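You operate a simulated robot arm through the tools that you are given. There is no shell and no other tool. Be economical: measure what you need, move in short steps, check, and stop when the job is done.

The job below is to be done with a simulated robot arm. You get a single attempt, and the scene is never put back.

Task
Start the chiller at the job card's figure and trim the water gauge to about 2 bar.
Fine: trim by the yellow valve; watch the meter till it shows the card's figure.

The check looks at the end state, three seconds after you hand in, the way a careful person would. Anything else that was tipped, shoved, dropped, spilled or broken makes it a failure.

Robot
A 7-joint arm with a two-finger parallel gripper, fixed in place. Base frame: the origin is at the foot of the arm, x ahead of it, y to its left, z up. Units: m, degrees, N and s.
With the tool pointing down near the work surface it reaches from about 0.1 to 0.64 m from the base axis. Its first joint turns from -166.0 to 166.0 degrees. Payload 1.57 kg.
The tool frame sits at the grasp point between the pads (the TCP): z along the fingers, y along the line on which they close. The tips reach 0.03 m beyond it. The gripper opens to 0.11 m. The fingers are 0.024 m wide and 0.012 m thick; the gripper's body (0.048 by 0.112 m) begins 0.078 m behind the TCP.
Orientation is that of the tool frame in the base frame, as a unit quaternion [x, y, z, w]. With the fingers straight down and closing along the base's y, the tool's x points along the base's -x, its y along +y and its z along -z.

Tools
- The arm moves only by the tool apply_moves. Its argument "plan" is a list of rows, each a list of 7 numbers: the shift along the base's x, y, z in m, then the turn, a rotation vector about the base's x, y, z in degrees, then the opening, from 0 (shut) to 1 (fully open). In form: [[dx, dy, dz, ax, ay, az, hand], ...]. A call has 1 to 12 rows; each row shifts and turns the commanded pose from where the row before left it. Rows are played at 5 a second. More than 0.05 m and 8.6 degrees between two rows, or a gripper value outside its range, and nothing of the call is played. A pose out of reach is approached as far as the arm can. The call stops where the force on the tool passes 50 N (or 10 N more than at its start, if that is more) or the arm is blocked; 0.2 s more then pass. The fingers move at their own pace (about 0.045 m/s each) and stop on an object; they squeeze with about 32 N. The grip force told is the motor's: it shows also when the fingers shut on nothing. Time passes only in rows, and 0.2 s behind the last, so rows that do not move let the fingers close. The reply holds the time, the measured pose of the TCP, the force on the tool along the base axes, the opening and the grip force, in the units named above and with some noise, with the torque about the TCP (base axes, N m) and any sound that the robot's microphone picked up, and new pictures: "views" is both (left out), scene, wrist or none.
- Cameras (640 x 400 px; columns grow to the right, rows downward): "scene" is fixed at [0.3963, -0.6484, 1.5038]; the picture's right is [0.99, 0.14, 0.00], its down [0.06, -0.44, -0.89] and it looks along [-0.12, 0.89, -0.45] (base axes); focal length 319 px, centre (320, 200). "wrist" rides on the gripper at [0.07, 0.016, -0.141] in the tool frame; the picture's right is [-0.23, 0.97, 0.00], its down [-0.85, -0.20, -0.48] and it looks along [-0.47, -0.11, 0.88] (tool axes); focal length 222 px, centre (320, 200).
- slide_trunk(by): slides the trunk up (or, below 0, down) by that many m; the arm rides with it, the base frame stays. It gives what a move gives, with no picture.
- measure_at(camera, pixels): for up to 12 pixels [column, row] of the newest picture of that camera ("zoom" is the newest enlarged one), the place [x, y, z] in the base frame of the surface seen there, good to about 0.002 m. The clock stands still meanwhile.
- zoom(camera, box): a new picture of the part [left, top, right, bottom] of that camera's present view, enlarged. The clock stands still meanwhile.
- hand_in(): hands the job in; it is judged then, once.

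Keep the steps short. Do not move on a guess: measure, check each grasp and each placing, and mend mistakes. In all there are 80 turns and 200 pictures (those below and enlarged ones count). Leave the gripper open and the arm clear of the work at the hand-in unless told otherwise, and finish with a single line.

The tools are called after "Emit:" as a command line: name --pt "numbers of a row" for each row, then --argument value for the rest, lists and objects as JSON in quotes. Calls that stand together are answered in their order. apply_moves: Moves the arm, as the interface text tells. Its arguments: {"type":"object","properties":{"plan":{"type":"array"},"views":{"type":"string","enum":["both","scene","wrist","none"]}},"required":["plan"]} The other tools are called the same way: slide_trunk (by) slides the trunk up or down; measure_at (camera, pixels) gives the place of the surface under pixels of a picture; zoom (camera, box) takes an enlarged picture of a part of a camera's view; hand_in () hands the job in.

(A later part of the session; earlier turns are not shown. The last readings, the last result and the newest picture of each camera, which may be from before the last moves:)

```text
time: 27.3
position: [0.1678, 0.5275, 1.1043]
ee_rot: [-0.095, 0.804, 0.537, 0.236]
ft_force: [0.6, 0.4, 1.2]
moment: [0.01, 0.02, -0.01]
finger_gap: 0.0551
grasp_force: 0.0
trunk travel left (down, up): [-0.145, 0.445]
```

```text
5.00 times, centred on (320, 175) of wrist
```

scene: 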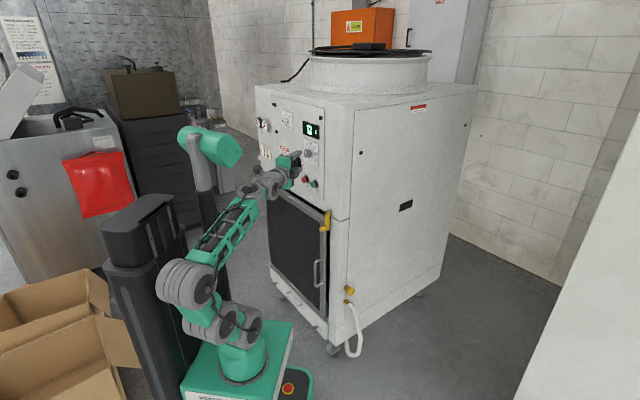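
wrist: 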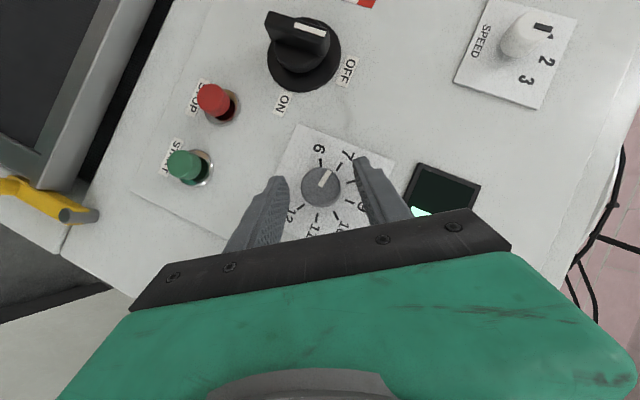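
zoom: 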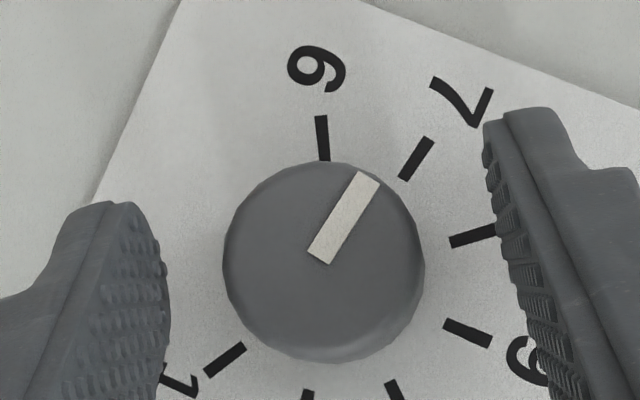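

The mark is now within a few degrees of 7; the meter will confirm later. Back off, level the tool again and look at the main switch.

Emit:
apply_moves --pt "-0.015 -0.025 0.016 0 0 0 0.5" --pt "-0.015 -0.025 0.016 0 0 0 0.5" --pt "0 0 -0.012 5.3 5.3 0 0.2" --pt "0 0 -0.012 5.3 5.3 0 0.0" --pt "0 0 -0.012 5.3 5.3 0 0.0" --pt "0 0 -0.012 5.3 5.3 0 0.0" --pt "0 0 -0.012 2.5 2.5 0 0"

Emit:
zoom --camera "wrist" --box '[180, 20, 440, 220]'

```text
time: 28.9
position: [0.1373, 0.4778, 1.0771]
ee_rot: [0.067, 0.709, 0.698, 0.081]
ft_force: [-0.9, 0.2, 0.2]
moment: [-0.01, 0.0, -0.01]
finger_gap: 0.0
grasp_force: 21.6
trunk travel left (down, up): [-0.145, 0.445]
```

scene: 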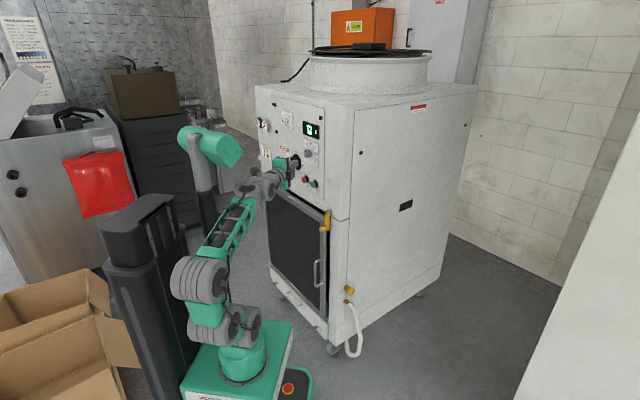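
wrist: 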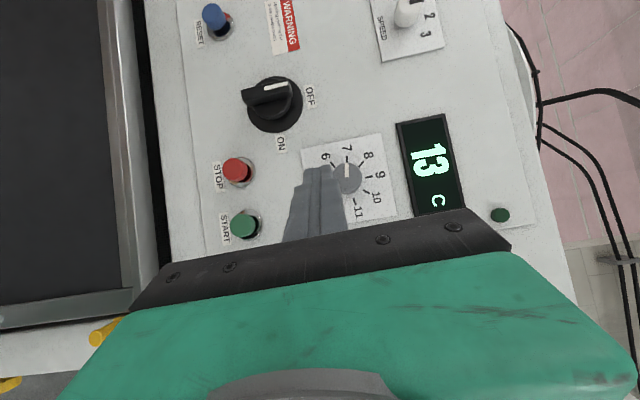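

```text
2.00 times, centred on (310, 120) of wrist
```

zoom: 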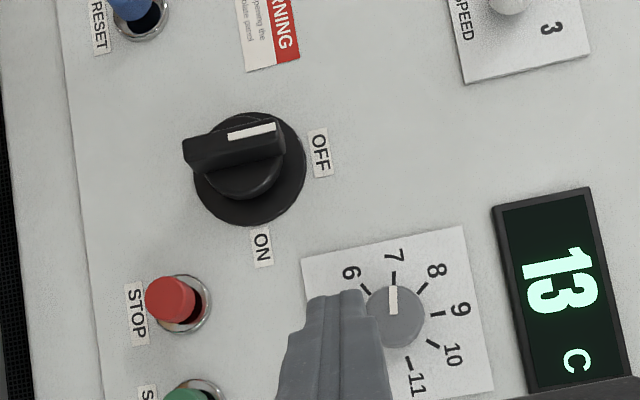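

The dial now reads 7 clearly. Measuring the switch handle and the START button.

Emit:
measure_at --camera "zoom" --pixels '[[190, 145], [272, 122], [192, 165], [278, 150], [235, 132], [240, 190], [240, 215], [298, 165], [200, 185], [175, 300], [190, 392], [235, 160]]'

Emit:
zoom --camera "wrist" --box '[225, 60, 325, 140]'

```text
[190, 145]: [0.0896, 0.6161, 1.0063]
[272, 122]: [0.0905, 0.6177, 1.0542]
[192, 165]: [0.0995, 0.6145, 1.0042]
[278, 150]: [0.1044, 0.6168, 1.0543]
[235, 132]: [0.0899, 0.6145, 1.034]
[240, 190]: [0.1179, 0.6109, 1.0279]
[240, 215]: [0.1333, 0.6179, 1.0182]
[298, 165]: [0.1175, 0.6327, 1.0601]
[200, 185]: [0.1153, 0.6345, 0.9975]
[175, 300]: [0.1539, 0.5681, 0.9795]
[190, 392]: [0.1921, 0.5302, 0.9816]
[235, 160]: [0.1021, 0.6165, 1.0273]
```

```text
5.00 times, centred on (275, 100) of wrist
```

zoom: 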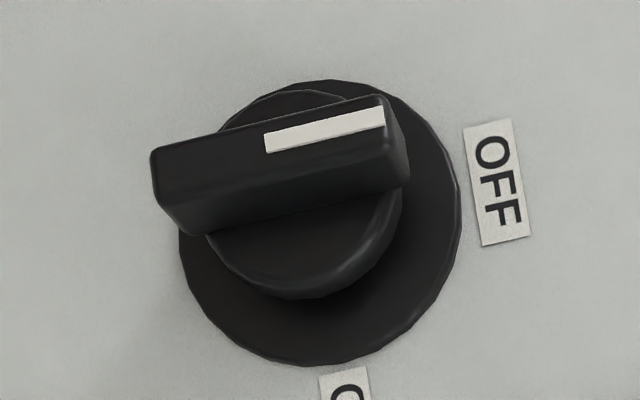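

I'll push the lower end of the handle to the left (that turns it clockwise to ON). First pin down the handle's centre and ends.

Emit:
measure_at --camera "zoom" --pixels '[[190, 250], [452, 205], [318, 358], [320, 90], [158, 175], [375, 105], [195, 225], [400, 175], [270, 210], [305, 290], [160, 160], [390, 140]]'

```text
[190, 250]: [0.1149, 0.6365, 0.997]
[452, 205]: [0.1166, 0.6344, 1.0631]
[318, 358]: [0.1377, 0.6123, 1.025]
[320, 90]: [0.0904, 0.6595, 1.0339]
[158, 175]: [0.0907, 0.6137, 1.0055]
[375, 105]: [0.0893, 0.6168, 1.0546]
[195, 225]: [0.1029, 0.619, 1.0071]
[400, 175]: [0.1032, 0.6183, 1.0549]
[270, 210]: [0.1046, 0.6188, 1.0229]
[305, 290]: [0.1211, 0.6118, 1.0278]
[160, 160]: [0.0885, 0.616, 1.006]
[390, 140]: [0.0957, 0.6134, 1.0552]
```

Handle axis: t≈−0.369, z≈1.030, half-length 25 mm. Moving the closed fingertips to just right of its lower end.

Emit:
apply_moves --pt "-0.01 0.012 -0.028 0 0 0 0" --pt "-0.009 0.011 -0.026 0 0 0 0" --pt "-0.009 0.011 -0.026 0 0 0 0" --pt "0.0063 0.0294 0 0 0 0 0" --pt "0.0062 0.0293 0 0 0 0 0" --pt "0 0 0 0 0 0 0" --views "wrist"

Emit:
zoom --camera "wrist" --box '[220, 90, 420, 220]'

```text
time: 30.3
position: [0.1216, 0.5724, 0.9952]
ee_rot: [0.067, 0.71, 0.696, 0.082]
ft_force: [0.1, -0.2, -0.8]
moment: [0.03, 0.02, -0.03]
finger_gap: 0.0002
grasp_force: 21.2
trunk travel left (down, up): [-0.145, 0.445]
```

wrist: 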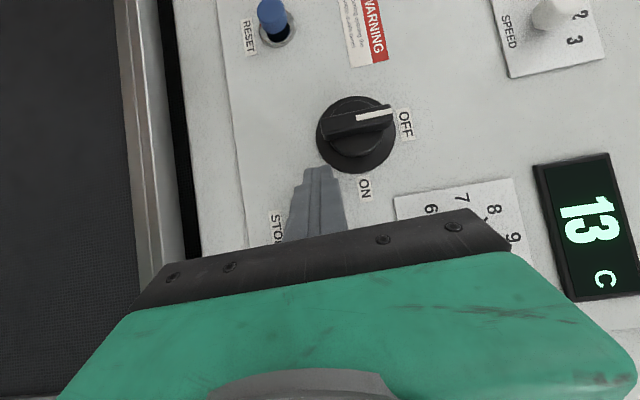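

```text
3.08 times, centred on (320, 155) of wrist
```

zoom: 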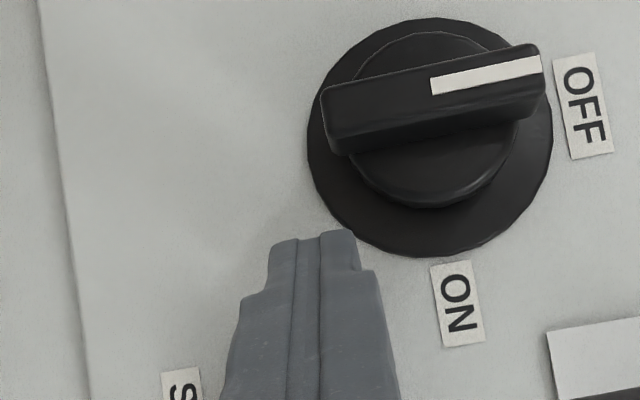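

The tips need about 7 mm more height to engage the handle's end. Raising, then pushing left along the panel.

Emit:
apply_moves --pt "-0.002 -0.002 0.008 0 0 0 0" --pt "-0.0067 0.0067 0 0 0 0 0" --pt "-0.0067 0.0067 0 0 0 0 0" --pt "-0.0067 0.0067 0 0 0 0 0" --pt "-0.0067 0.0067 0 0 0 0 0" --pt "-0.0067 0.0067 0 0 0 0 0" --pt "0 0 0 0 0 0 0" --views "wrist"

Emit:
zoom --camera "wrist" --box '[220, 90, 420, 220]'

```text
time: 31.9
position: [0.0862, 0.6048, 0.9971]
ee_rot: [0.066, 0.714, 0.692, 0.08]
ft_force: [-3.1, 3.2, -25.4]
moment: [-0.63, 0.4, 0.14]
finger_gap: 0.0
grasp_force: 20.7
trunk travel left (down, up): [-0.145, 0.445]
```

wrist: 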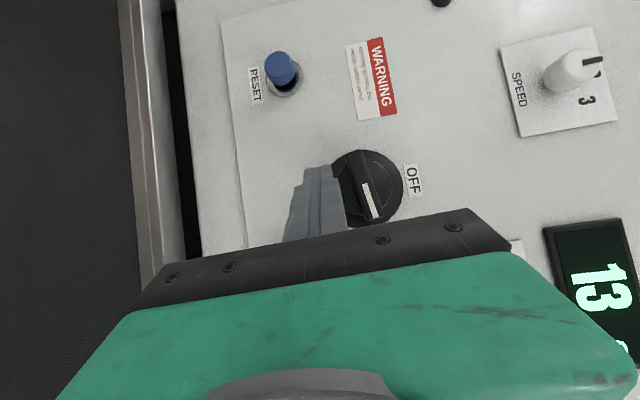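

```text
3.08 times, centred on (320, 155) of wrist
```

zoom: 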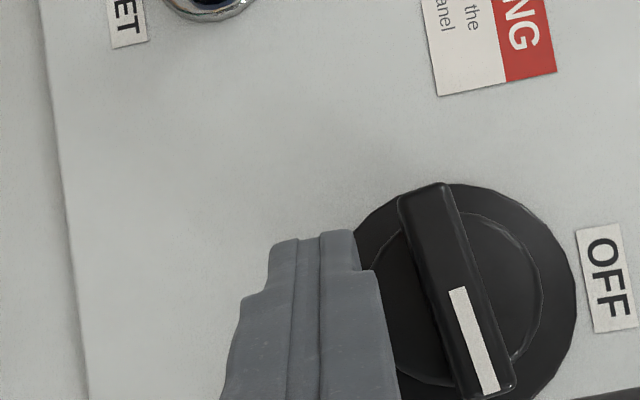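

The handle snapped to ON. Backing off downward and out, then checking from the scene.

Emit:
apply_moves --pt "0 0 -0.012 0 0 0 0" --pt "-0.008 -0.038 0 0 0 0 0" --pt "0.02 -0.045 0 0 0 0 0" --pt "0.035 -0.035 0 0 0 0 0" --pt "0.03 -0.03 0 0 0 0 0"

Emit:
zoom --camera "scene" --box '[250, 100, 330, 195]'

Emit:
zoom --camera "wrist" --box '[180, 20, 440, 220]'

```text
time: 33.1
position: [0.1641, 0.4573, 0.9918]
ee_rot: [0.066, 0.71, 0.696, 0.082]
ft_force: [0.3, 0.8, -0.4]
moment: [-0.01, 0.02, -0.01]
finger_gap: 0.0
grasp_force: 21.5
trunk travel left (down, up): [-0.145, 0.445]
```

scene: 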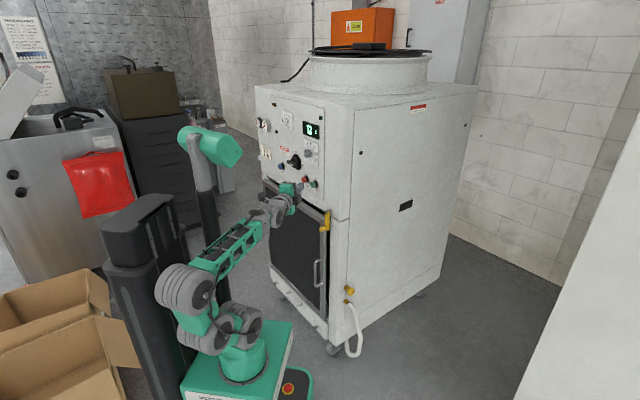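
wrist: 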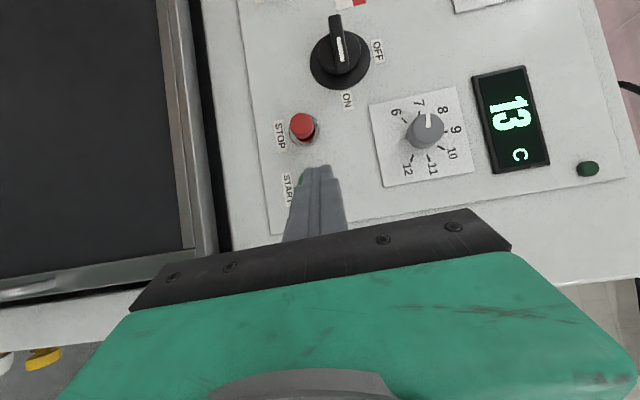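

```text
4.21 times, centred on (290, 148) of scene
```

zoom: 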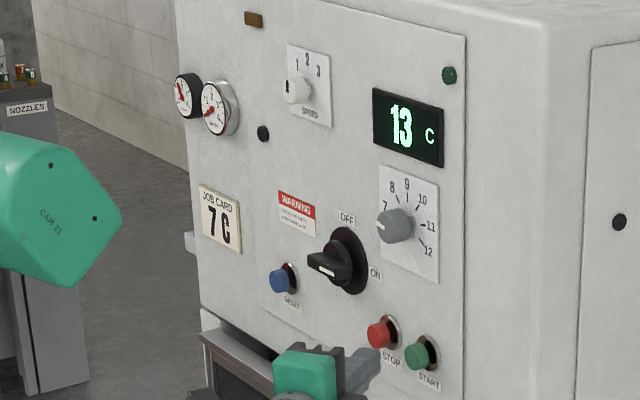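

```text
2.00 times, centred on (310, 120) of wrist
```

zoom: 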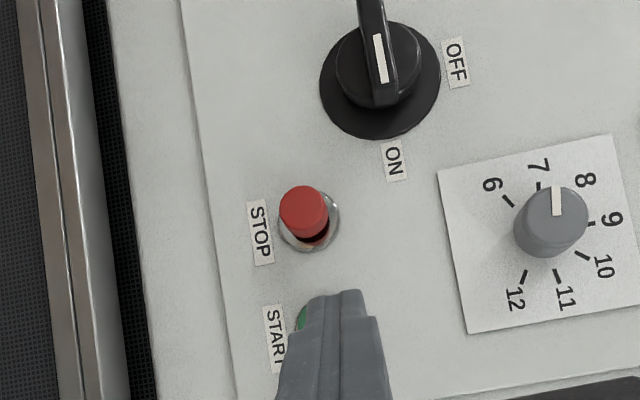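

Switch at ON, dial at 7. Now press START: align the closed tips in front of the green button (t≈−0.23, z≈0.982) and push along the panel normal, then back.

Emit:
apply_moves --pt "0.0047 0.0134 -0.005 0 0 0 0" --pt "0.0047 0.0134 -0.005 0 0 0 0" --pt "0 0 0 0 0 0 0" --views "wrist"

Emit:
zoom --camera "scene" --box '[290, 165, 330, 200]'

```text
time: 33.9
position: [0.1716, 0.4823, 0.9828]
ee_rot: [0.066, 0.71, 0.696, 0.081]
ft_force: [0.3, -0.4, -0.5]
moment: [0.01, 0.02, 0.02]
finger_gap: 0.0
grasp_force: 21.8
trunk travel left (down, up): [-0.145, 0.445]
```

wrist: 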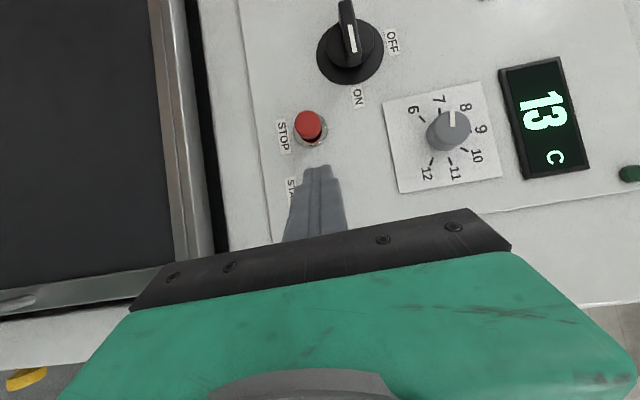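

```text
11.43 times, centred on (310, 182) of scene
```

zoom: 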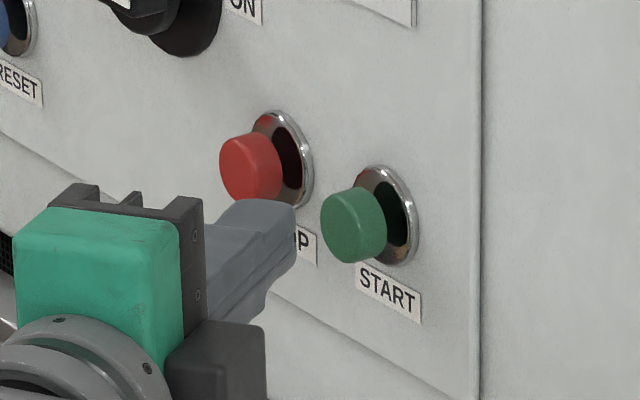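

Emit:
measure_at --camera "zoom" --pixels '[[340, 228], [330, 215], [360, 225], [375, 230], [285, 210], [280, 245], [240, 165], [225, 160]]'

```text
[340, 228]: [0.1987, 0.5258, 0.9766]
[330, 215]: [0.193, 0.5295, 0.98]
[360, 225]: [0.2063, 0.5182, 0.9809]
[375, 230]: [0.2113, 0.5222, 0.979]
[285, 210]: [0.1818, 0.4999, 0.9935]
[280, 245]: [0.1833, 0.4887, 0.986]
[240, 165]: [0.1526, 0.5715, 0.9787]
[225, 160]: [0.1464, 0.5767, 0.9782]
```

The tip is in line with the START cap (corner 3 cm short of it). Lower 4 mm and push along the normal.

Emit:
apply_moves --pt "0.007 0.007 -0.004 0 0 0 0" --pt "0.007 0.007 0 0 0 0 0" --pt "0.005 0.005 0 0 0 0 0" --pt "0.004 0.004 0 0 0 0 0" --pt "0.004 0.004 0 0 0 0 0" --pt "0.003 0.003 0 0 0 0 0" --views "scene"

Emit:
zoom --camera "scene" --box '[250, 100, 330, 195]'

```text
time: 35.0
position: [0.1927, 0.5022, 0.977]
ee_rot: [0.064, 0.711, 0.695, 0.078]
ft_force: [-19.4, -40.8, -4.3]
moment: [-0.16, 0.16, -0.23]
finger_gap: 0.0
grasp_force: 21.4
trunk travel left (down, up): [-0.145, 0.445]
heard: click
stopped in row 5: the force on the tool passed its limit at 57 N (the readings are from after the stop); the commanded pose is now the measured one
```

scene: 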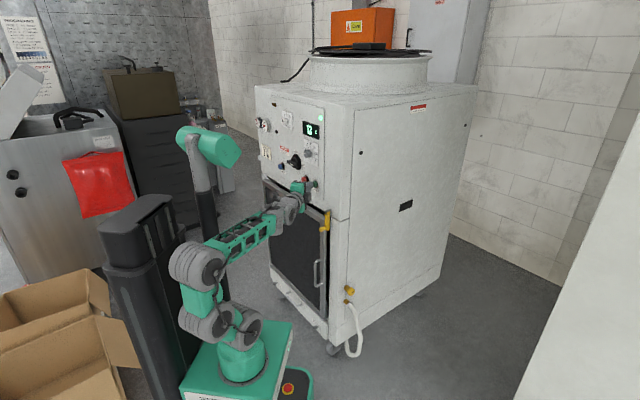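

```text
4.21 times, centred on (290, 148) of scene
```

zoom: 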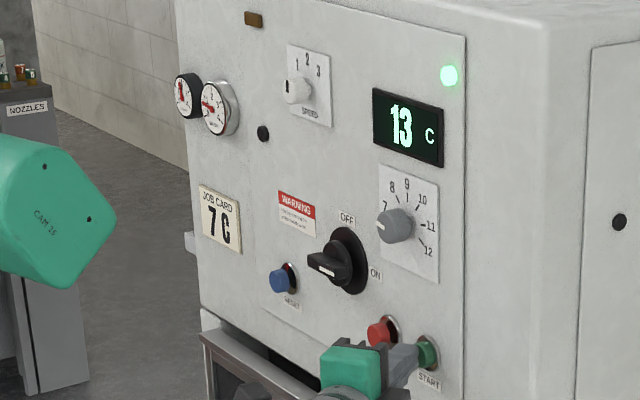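

A click, and the green run lamp is lit. Backing away and waiting a moment to see the gauge and meter.

Emit:
apply_moves --pt "-0.012 -0.012 0 0 0 0 0" --pt "-0.015 -0.03 0 0 0 0 0" --pt "0.02 -0.04 0 0 0 0 0" --pt "0.02 -0.04 0 0 0 0 0.3" --pt "0 0 0 0 0 0 0.5" --pt "0 0 0 0 0 0 0.5" --pt "0 0 0 0 0 0 0.5" --pt "0 0 0 0 0 0 0.5" --views "scene"

Emit:
zoom --camera "scene" --box '[250, 100, 330, 195]'

Emit:
zoom --camera "scene" --box '[254, 112, 278, 136]'

```text
time: 36.8
position: [0.2095, 0.3761, 0.9805]
ee_rot: [0.065, 0.709, 0.698, 0.068]
ft_force: [0.8, -0.8, -0.5]
moment: [0.03, 0.03, 0.03]
finger_gap: 0.0552
grasp_force: 0.0
trunk travel left (down, up): [-0.145, 0.445]
```

scene: 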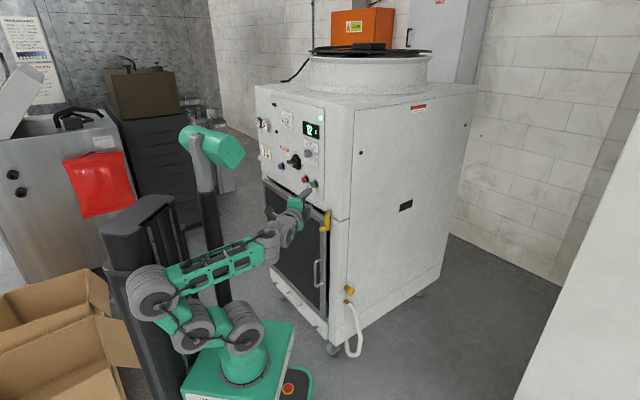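

```text
4.21 times, centred on (290, 148) of scene
```

zoom: 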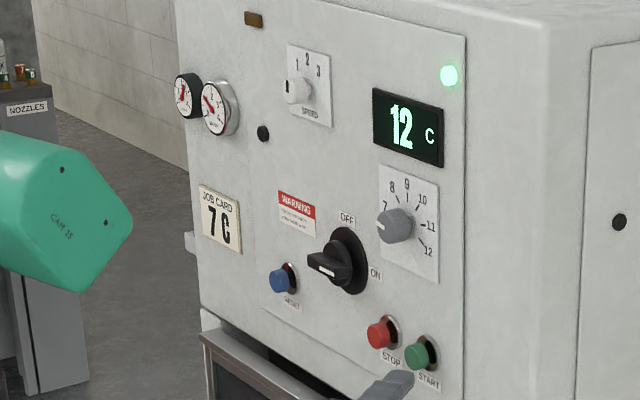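

```text
16.00 times, centred on (266, 124) of scene
```

zoom: 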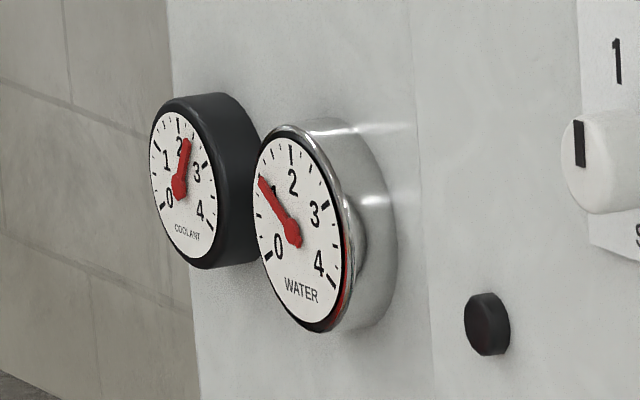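

The chiller is running: meter falling (12), water gauge near 1 and needing 2 bar. Now toward the yellow valve on the right side: lower the trunk, then move right.

Emit:
slide_trunk --by -0.12

Emit:
apply_moves --pt "0.035 -0.03 0 0 0 3 0.5" --pt "0.035 -0.03 0 0 0 3 0.5" --pt "0.035 -0.02 0 0 0 3 0.5" --pt "0.035 -0.01 -0.03 0 0 3 0.5" --pt "0.03 0 -0.04 0 0 3 0.5" --pt "0.0 0 -0.045 0 0 3 0.5" --pt "0 0 -0.045 0 0 3 0.5"

```text
time: 38.3
position: [0.2103, 0.3786, 0.8572]
ee_rot: [0.068, 0.71, 0.698, 0.067]
ft_force: [-0.5, -0.7, -0.3]
moment: [-0.02, -0.03, -0.04]
finger_gap: 0.0549
grasp_force: 0.2
trunk travel left (down, up): [-0.025, 0.565]
```

```text
time: 38.7
position: [0.0713, 0.3803, 0.8756]
ee_rot: [-0.109, 0.691, 0.711, -0.063]
ft_force: [0.0, 0.1, -0.2]
moment: [0.02, -0.02, 0.01]
finger_gap: 0.0552
grasp_force: 0.1
trunk travel left (down, up): [-0.025, 0.565]
stopped in row 2: the arm was blocked; the commanded pose is now the measured one
```

scene: 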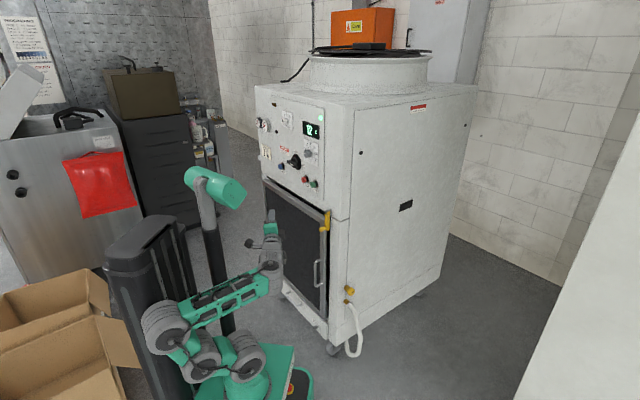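
wrist: 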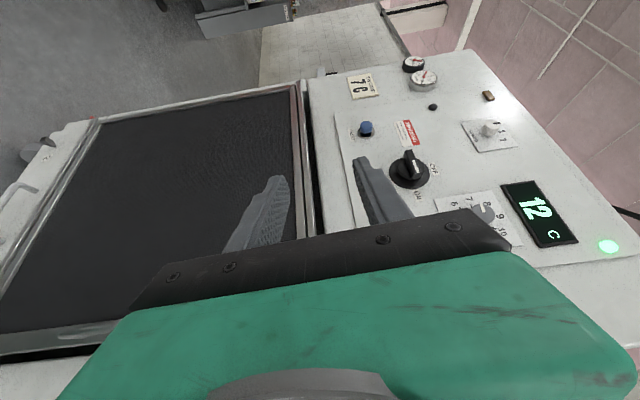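

The wrist got too close to the arm's base and it veered left (nothing touched). I'll move it out in +x with the yaw partly undone.

Emit:
apply_moves --pt "0.03 0.01 0 0 0 -4 0.5" --pt "0.03 0.01 0 0 0 -4 0.5" --pt "0.03 0.01 0 0 0 -4 0.5" --pt "0.03 0.0 0 0 0 -4 0.5"

```text
time: 39.7
position: [0.1943, 0.4242, 0.8701]
ee_rot: [-0.002, 0.71, 0.703, 0.036]
ft_force: [0.4, -1.3, -0.1]
moment: [0.02, -0.02, 0.04]
finger_gap: 0.0549
grasp_force: 0.1
trunk travel left (down, up): [-0.025, 0.565]
```

scene: 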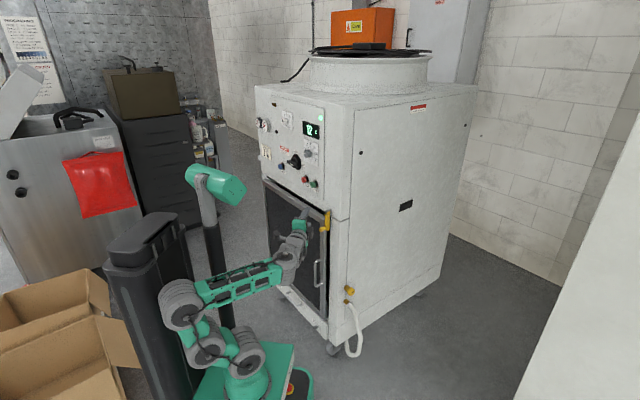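
wrist: 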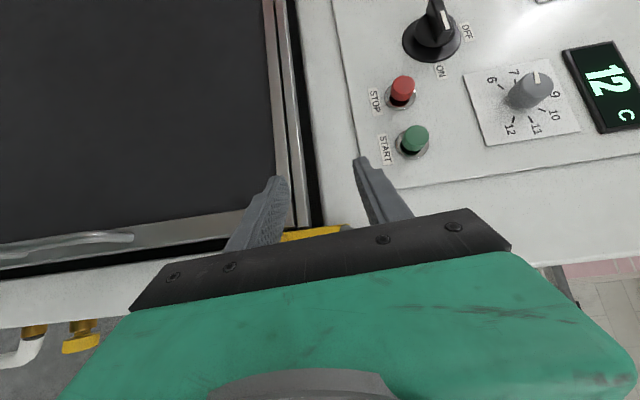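

Good, recovered; the valve is visible lower-left in the wrist view. Continue right, around the corner, then down.

Emit:
apply_moves --pt "0.035 -0.025 0 0 0 0 0.5" --pt "0.04 -0.025 0 0 0 0 0.5" --pt "0.04 -0.015 0 0 0 0 0.5" --pt "0.04 -0.005 -0.02 0 0 2 0.5" --pt "0.02 0 -0.045 0 0 2 0.5" --pt "0.0 0 -0.045 0 0 2 0.5" --pt "0 0 -0.045 0 0 2 0.5"

```text
time: 41.3
position: [0.3521, 0.3653, 0.8478]
ee_rot: [-0.035, 0.707, 0.706, 0.007]
ft_force: [0.4, 0.4, -0.5]
moment: [0.02, -0.01, -0.01]
finger_gap: 0.0551
grasp_force: 0.0
out of reach, approached as far as the arm can: row 5, 6, 7
trunk travel left (down, up): [-0.025, 0.565]
```

scene: 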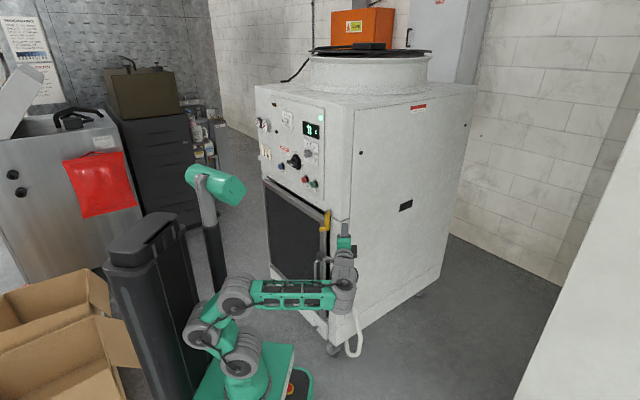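
wrist: 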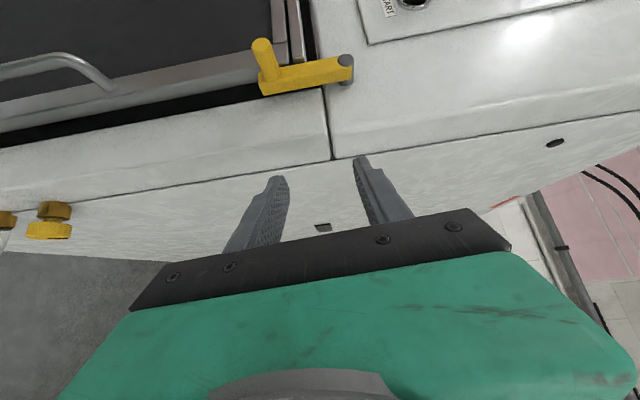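

Level-tool descent is refused here. I'll descend while tipping the tool downward about 40°, which suits the wrist better.

Emit:
apply_moves --pt "0.015 -0.01 -0.02 -8 0 0 0.5" --pt "0.015 -0.01 -0.03 -8 0 0 0.5" --pt "0.01 -0.01 -0.04 -8 0 0 0.5" --pt "0 -0.005 -0.045 -8 0 0 0.5" --pt "0 0 -0.045 -8 0 0 0.5"

```text
time: 42.5
position: [0.3896, 0.3322, 0.6657]
ee_rot: [-0.034, 0.906, 0.421, -0.005]
ft_force: [-0.9, -0.6, -0.2]
moment: [0.02, -0.01, 0.01]
finger_gap: 0.0551
grasp_force: 0.1
trunk travel left (down, up): [-0.025, 0.565]
```

scene: 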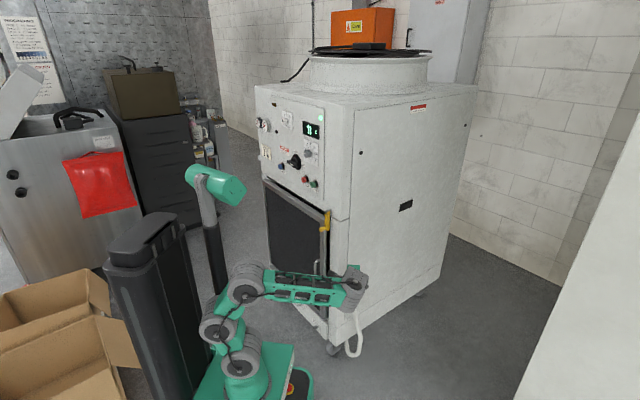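
wrist: 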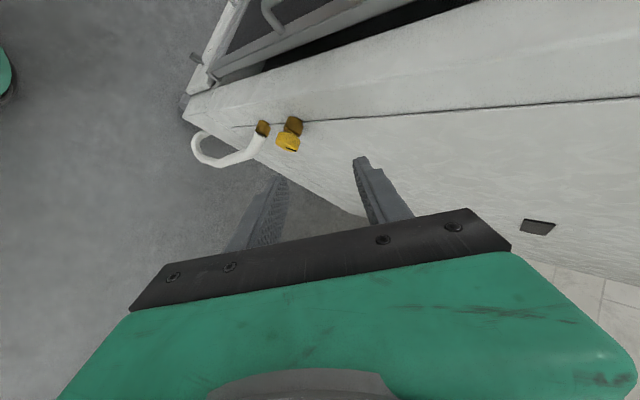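

It followed well. The valve is in view at about (288,135); enlarging and measuring it.

Emit:
zoom --camera "wrist" --box '[240, 100, 340, 170]'

Emit:
zoom --camera "scene" --box '[254, 100, 326, 145]'

Emit:
measure_at --camera "wrist" --pixels '[[288, 142], [281, 138], [297, 147], [289, 149], [293, 137], [295, 122], [262, 128], [330, 150], [340, 108], [220, 115]]'

```text
5.71 times, centred on (290, 135) of wrist
```

zoom: 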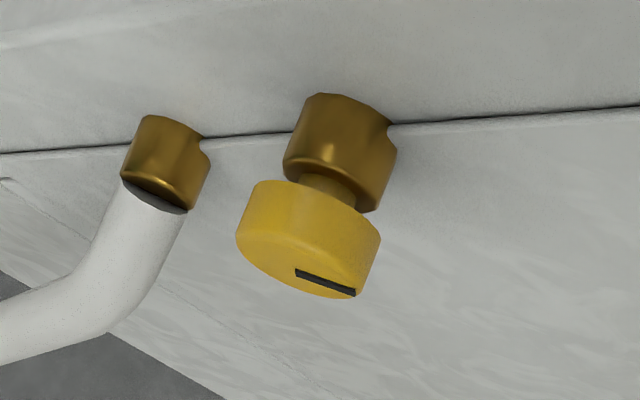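

```text
8.89 times, centred on (290, 122) of scene
```

zoom: 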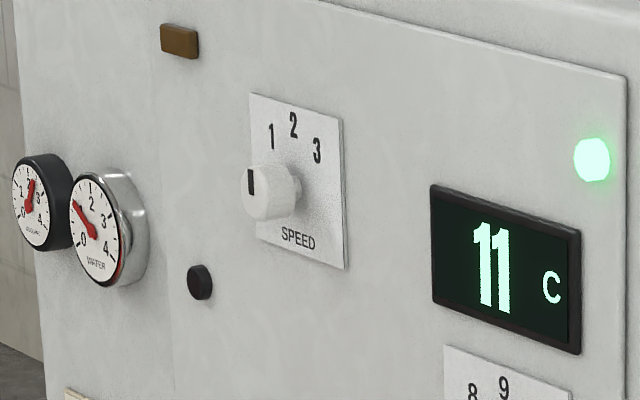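

```text
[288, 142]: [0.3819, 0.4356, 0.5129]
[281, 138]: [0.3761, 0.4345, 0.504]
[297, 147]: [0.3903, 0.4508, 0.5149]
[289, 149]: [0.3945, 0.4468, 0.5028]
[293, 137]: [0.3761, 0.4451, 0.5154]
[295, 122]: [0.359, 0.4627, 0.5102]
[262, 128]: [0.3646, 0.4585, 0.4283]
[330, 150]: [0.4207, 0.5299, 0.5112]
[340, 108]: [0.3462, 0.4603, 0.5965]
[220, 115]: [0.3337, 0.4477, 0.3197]
```

The meter is at 11 and falling; the gauge still near 1. The side face lies at t≈−0.08, with the valve disc at about (0.386, 0.45, 0.51). I'll reorient to face the valve more squarely and approach to about 10 cm.

Emit:
apply_moves --pt "0.004 0.0056 -0.0243 3.01 6.1 -0.86 0.6" --pt "0.004 0.0056 -0.0243 3.01 6.1 -0.86 0.6" --pt "0.004 0.0056 -0.0243 3.01 6.1 -0.86 0.6" --pt "0.004 0.0056 -0.0243 3.01 6.1 -0.86 0.6" --pt "0.004 0.0056 -0.0243 3.01 6.1 -0.86 0.6" --pt "0 0 0 0 0 0 0.6"

Emit:
zoom --camera "wrist" --box '[220, 80, 420, 220]'

```text
time: 43.9
position: [0.4074, 0.3588, 0.5453]
ee_rot: [0.111, 0.811, 0.529, -0.223]
ft_force: [-0.2, -0.5, 0.6]
moment: [0.0, 0.02, 0.01]
finger_gap: 0.0658
grasp_force: 0.0
trunk travel left (down, up): [-0.025, 0.565]
```

scene: 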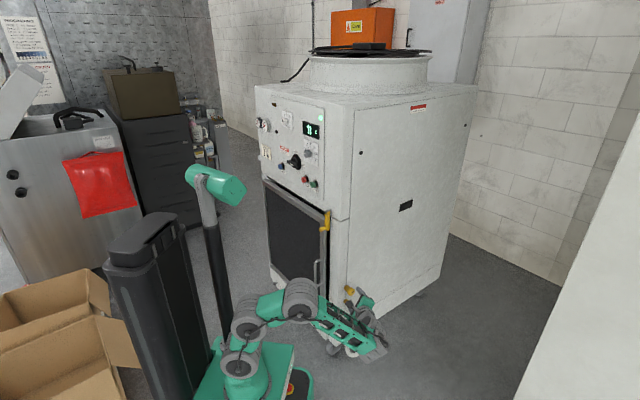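
wrist: 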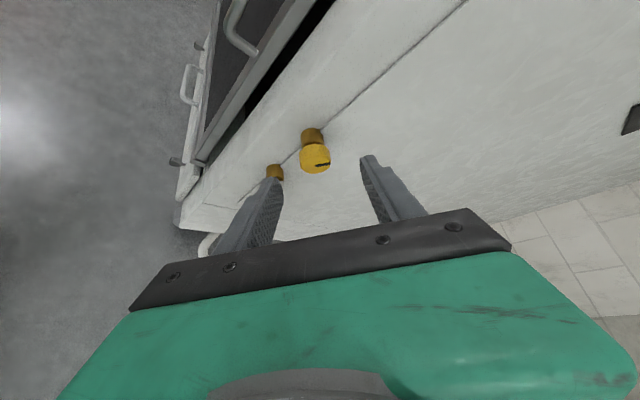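

```text
2.86 times, centred on (320, 150) of wrist
```

zoom: 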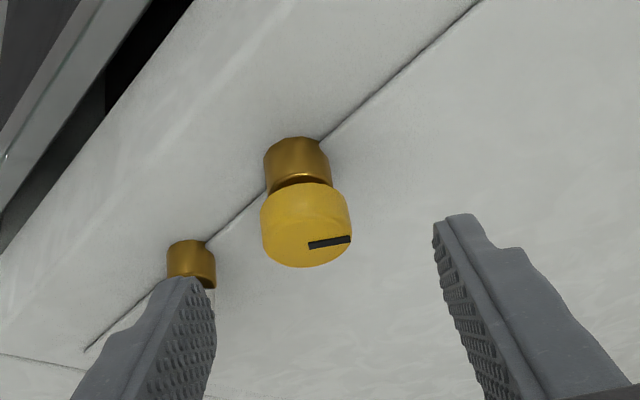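

Excellent view. Measuring the disc's centre and edges.

Emit:
measure_at --camera "zoom" --pixels '[[309, 246], [349, 239], [307, 240], [266, 240], [304, 263], [306, 225], [306, 200], [270, 205], [342, 200], [298, 155], [300, 180], [400, 250]]'

```text
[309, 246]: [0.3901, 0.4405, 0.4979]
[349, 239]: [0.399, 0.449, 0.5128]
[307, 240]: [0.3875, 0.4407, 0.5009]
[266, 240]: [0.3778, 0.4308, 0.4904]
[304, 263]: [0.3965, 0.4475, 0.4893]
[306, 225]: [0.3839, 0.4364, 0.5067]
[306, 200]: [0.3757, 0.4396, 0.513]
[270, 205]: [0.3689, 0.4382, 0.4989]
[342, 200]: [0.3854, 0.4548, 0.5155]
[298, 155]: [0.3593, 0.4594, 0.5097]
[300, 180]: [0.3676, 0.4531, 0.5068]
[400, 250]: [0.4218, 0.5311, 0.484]
```

Disc: axis s≈0.5875, z≈0.499, radius ≈17.5 mm, mark 40° clockwise of up. Centre laterally, then straddle it.

Emit:
apply_moves --pt "0.0015 -0.004 -0.011 0 0 0 0.6" --pt "-0.0064 0.0243 -0.0095 0 0 0 0.6" --pt "-0.0063 0.0243 -0.0095 0 0 0 0.6" --pt "-0.0063 0.0242 -0.0095 0 0 0 0.6" --pt "0 0 0 0 0 0 0.6" --views "wrist"

Emit:
zoom --camera "wrist" --box '[220, 80, 420, 220]'

Emit:
zoom --camera "scene" --box '[254, 100, 326, 145]'

```text
time: 45.1
position: [0.39, 0.4266, 0.5028]
ee_rot: [0.11, 0.812, 0.528, -0.223]
ft_force: [-0.6, -0.2, -0.2]
moment: [0.01, 0.01, -0.02]
finger_gap: 0.066
grasp_force: 0.0
trunk travel left (down, up): [-0.025, 0.565]
```

wrist: 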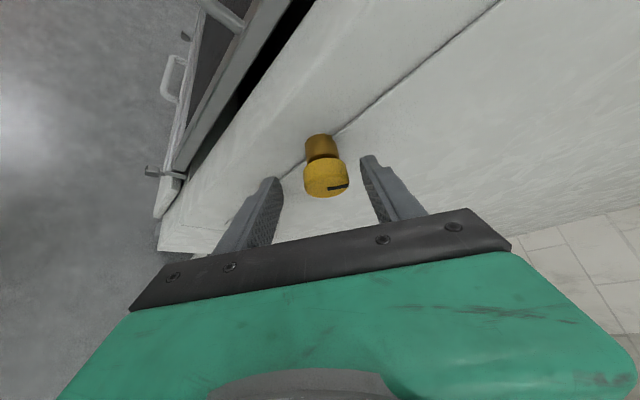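

```text
2.86 times, centred on (320, 150) of wrist
```

zoom: 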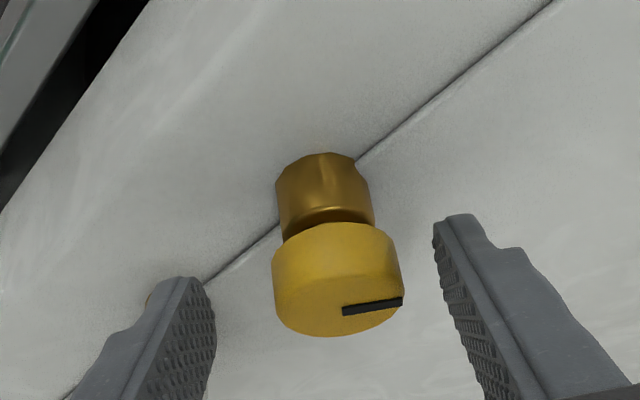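

```text
8.89 times, centred on (290, 122) of scene
```

zoom: 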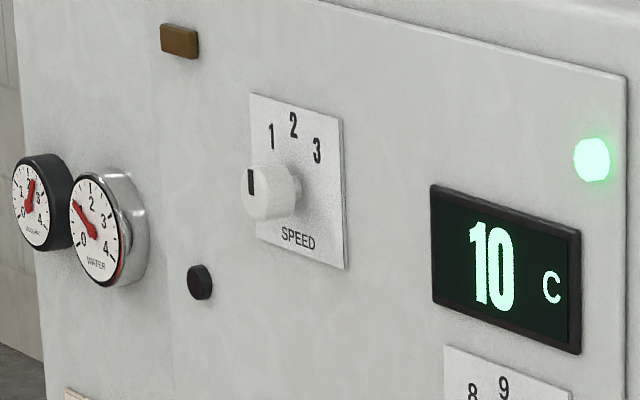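

Well straddled. Close, then turn 24° anticlockwise (opening) as a test and watch the gauge.

Emit:
apply_moves --pt "0 0 0.003 0 0 0 0.6" --pt "0 0 0 0 0 0 0" --pt "0 0 0 0 0 0 0" --pt "0 0 0 0 0 0 0" --pt "0 0 0 0 0 0 0" --pt "-0.0006 -0.0006 -0.0013 5.657 -5.657 0 0" --pt "-0.0005 -0.0005 -0.0015 5.657 -5.657 0 0" --pt "-0.0004 -0.0004 -0.0016 5.657 -5.657 0 0" --pt "0 0 0 0 0 0 0" --pt "0 0 0 0 0 0 0"

Emit:
zoom --camera "wrist" --box '[220, 80, 420, 220]'

Emit:
zoom --camera "scene" --box '[254, 112, 278, 136]'

```text
time: 47.3
position: [0.3888, 0.4258, 0.5028]
ee_rot: [-0.003, 0.748, 0.653, -0.114]
ft_force: [0.2, 36.8, 17.4]
moment: [0.68, 0.27, -0.26]
finger_gap: 0.0358
grasp_force: 42.3
trunk travel left (down, up): [-0.025, 0.565]
```

scene: 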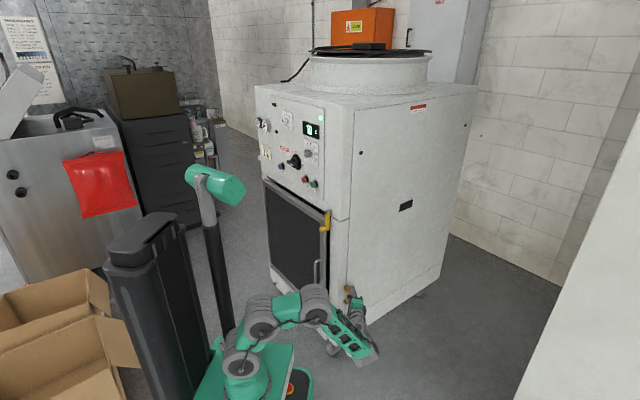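
wrist: 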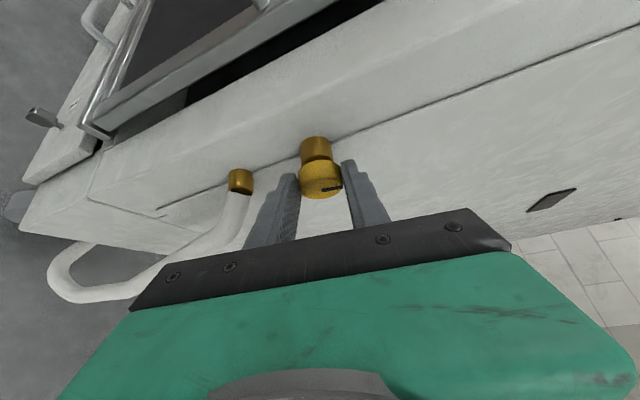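

```text
2.86 times, centred on (320, 150) of wrist
```

zoom: 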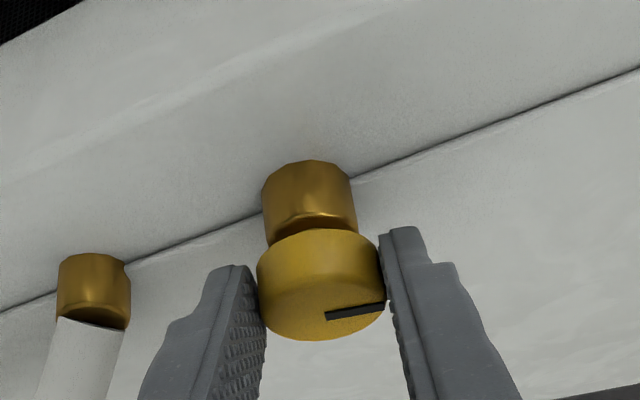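

```text
16.00 times, centred on (266, 124) of scene
```

zoom: 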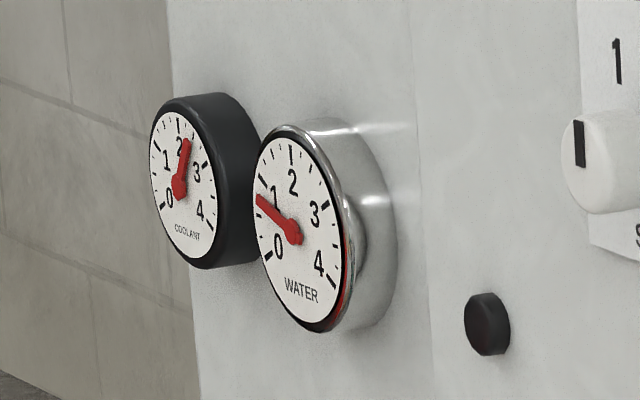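

The gauge fell from ~1.1 to ~0.8, so clockwise raises it. Turning clockwise 56°.

Emit:
apply_moves --pt "0.0004 0.0004 0.0015 -5.657 5.657 0 0" --pt "0.0004 0.0004 0.0015 -5.657 5.657 0 0" --pt "0.0006 0.0006 0.0014 -5.657 5.657 0 0" --pt "0.0007 0.0007 0.0012 -5.657 5.657 0 0" --pt "0.0008 0.0008 0.0011 -5.657 5.657 0 0" --pt "0.001 0.001 0.0009 -5.657 5.657 0 0" --pt "0.001 0.001 0.0007 -5.657 5.657 0 0" --pt "0 0 0 0 0 0 0" --pt "0 0 0 0 0 0 0"

Emit:
zoom --camera "wrist" --box '[220, 80, 420, 220]'

Emit:
zoom --camera "scene" --box '[254, 112, 278, 136]'

```text
time: 49.3
position: [0.3957, 0.4317, 0.5108]
ee_rot: [0.255, 0.839, 0.33, -0.35]
ft_force: [6.5, 26.6, 11.4]
moment: [-0.09, -0.51, -0.56]
finger_gap: 0.0344
grasp_force: 42.2
trunk travel left (down, up): [-0.025, 0.565]
```

scene: 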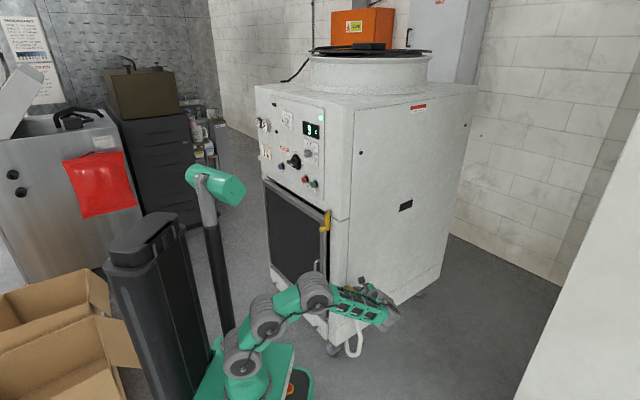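
wrist: 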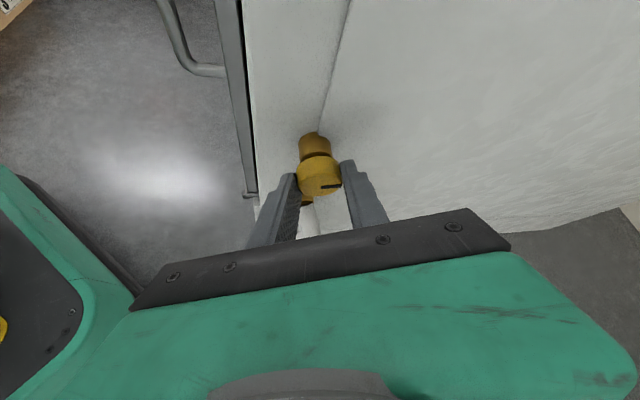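

```text
2.86 times, centred on (320, 150) of wrist
```

zoom: 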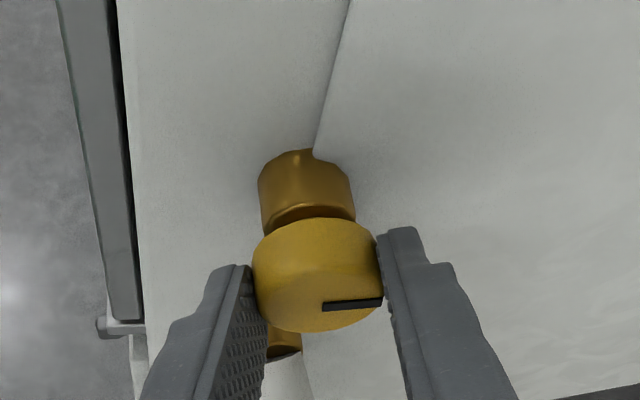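

```text
16.00 times, centred on (266, 124) of scene
```

zoom: 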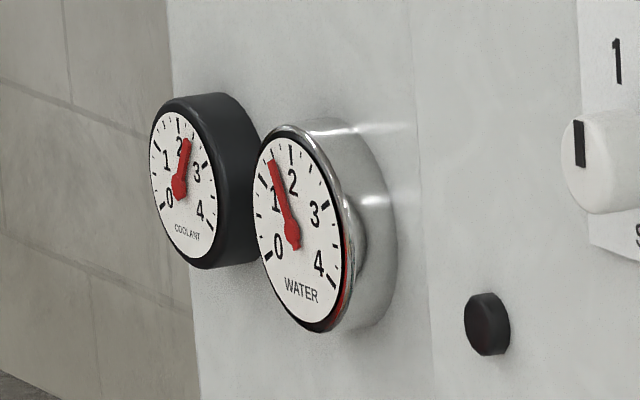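

Now about 1.5 bar; roughly 40° more. Release, rotate the tool back 40°.

Emit:
apply_moves --pt "0 0 0 0 0 0 0.6" --pt "0 0 0 0 0 0 0.6" --pt "0 0 0 0 0 0 0.6" --pt "-0.001 -0.001 -0.0007 5.657 -5.657 0 0.6" --pt "-0.001 -0.001 -0.0009 5.657 -5.657 0 0.6" --pt "-0.0008 -0.0008 -0.0011 5.657 -5.657 0 0.6" --pt "-0.0007 -0.0007 -0.0012 5.657 -5.657 0 0.6" --pt "-0.0006 -0.0006 -0.0014 5.657 -5.657 0 0.6" --pt "0 0 0 0 0 0 0.6" --views "wrist"

Emit:
zoom --camera "wrist" --box '[220, 80, 420, 220]'

Emit:
zoom --camera "scene" --box '[254, 112, 278, 136]'

```text
time: 51.3
position: [0.3922, 0.4279, 0.5047]
ee_rot: [0.074, 0.794, 0.574, -0.187]
ft_force: [0.4, -0.2, -0.1]
moment: [0.01, -0.01, -0.03]
finger_gap: 0.0659
grasp_force: 0.0
trunk travel left (down, up): [-0.025, 0.565]
```

wrist: 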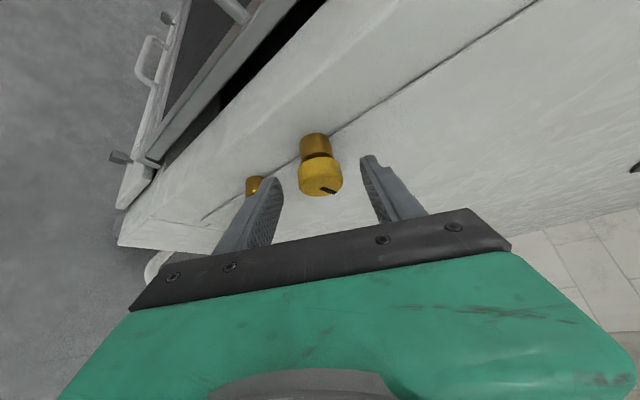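

```text
2.86 times, centred on (320, 150) of wrist
```

zoom: 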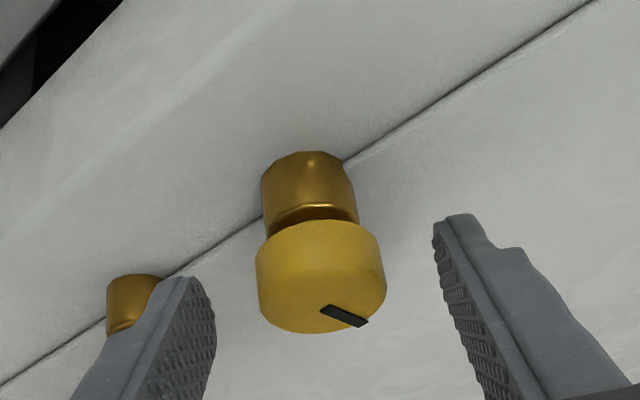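

```text
16.00 times, centred on (266, 124) of scene
```

zoom: 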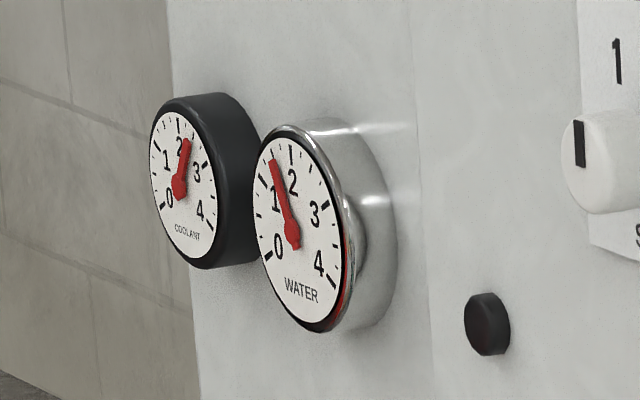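

Gauge holds at 1.5. Regrip and turn clockwise 40°.

Emit:
apply_moves --pt "0 0 0 0 0 0 0" --pt "0 0 0 0 0 0 0" --pt "0 0 0 0 0 0 0" --pt "0 0 0 0 0 0 0" --pt "0.0006 0.0006 0.0014 -5.657 5.657 0 0" --pt "0.0007 0.0007 0.0012 -5.657 5.657 0 0" --pt "0.0008 0.0008 0.0011 -5.657 5.657 0 0" --pt "0.001 0.001 0.0009 -5.657 5.657 0 0" --pt "0.001 0.001 0.0007 -5.657 5.657 0 0" --pt "0 0 0 0 0 0 0" --pt "0 0 0 0 0 0 0" --views "scene"

Emit:
zoom --camera "scene" --box '[254, 112, 278, 136]'

```text
time: 53.7
position: [0.3977, 0.4309, 0.5111]
ee_rot: [0.253, 0.84, 0.33, -0.35]
ft_force: [14.2, 22.6, 10.1]
moment: [0.09, -0.41, -0.18]
finger_gap: 0.0355
grasp_force: 42.6
trunk travel left (down, up): [-0.025, 0.565]
```

scene: 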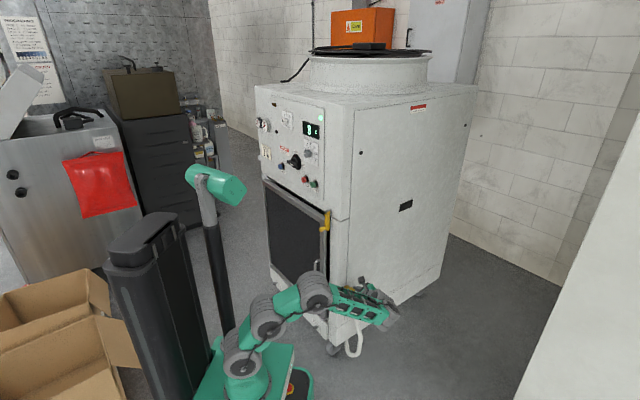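

```text
16.00 times, centred on (266, 124) of scene
```

zoom: 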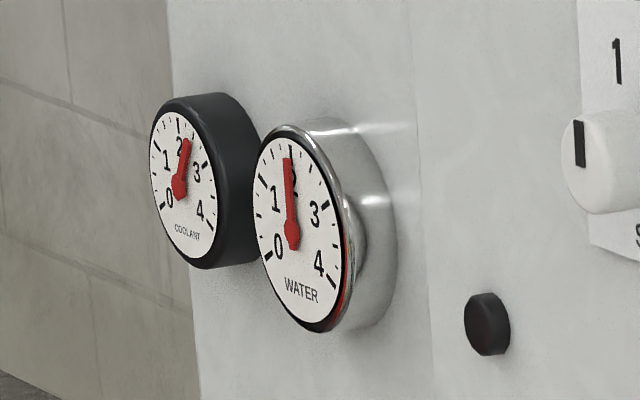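

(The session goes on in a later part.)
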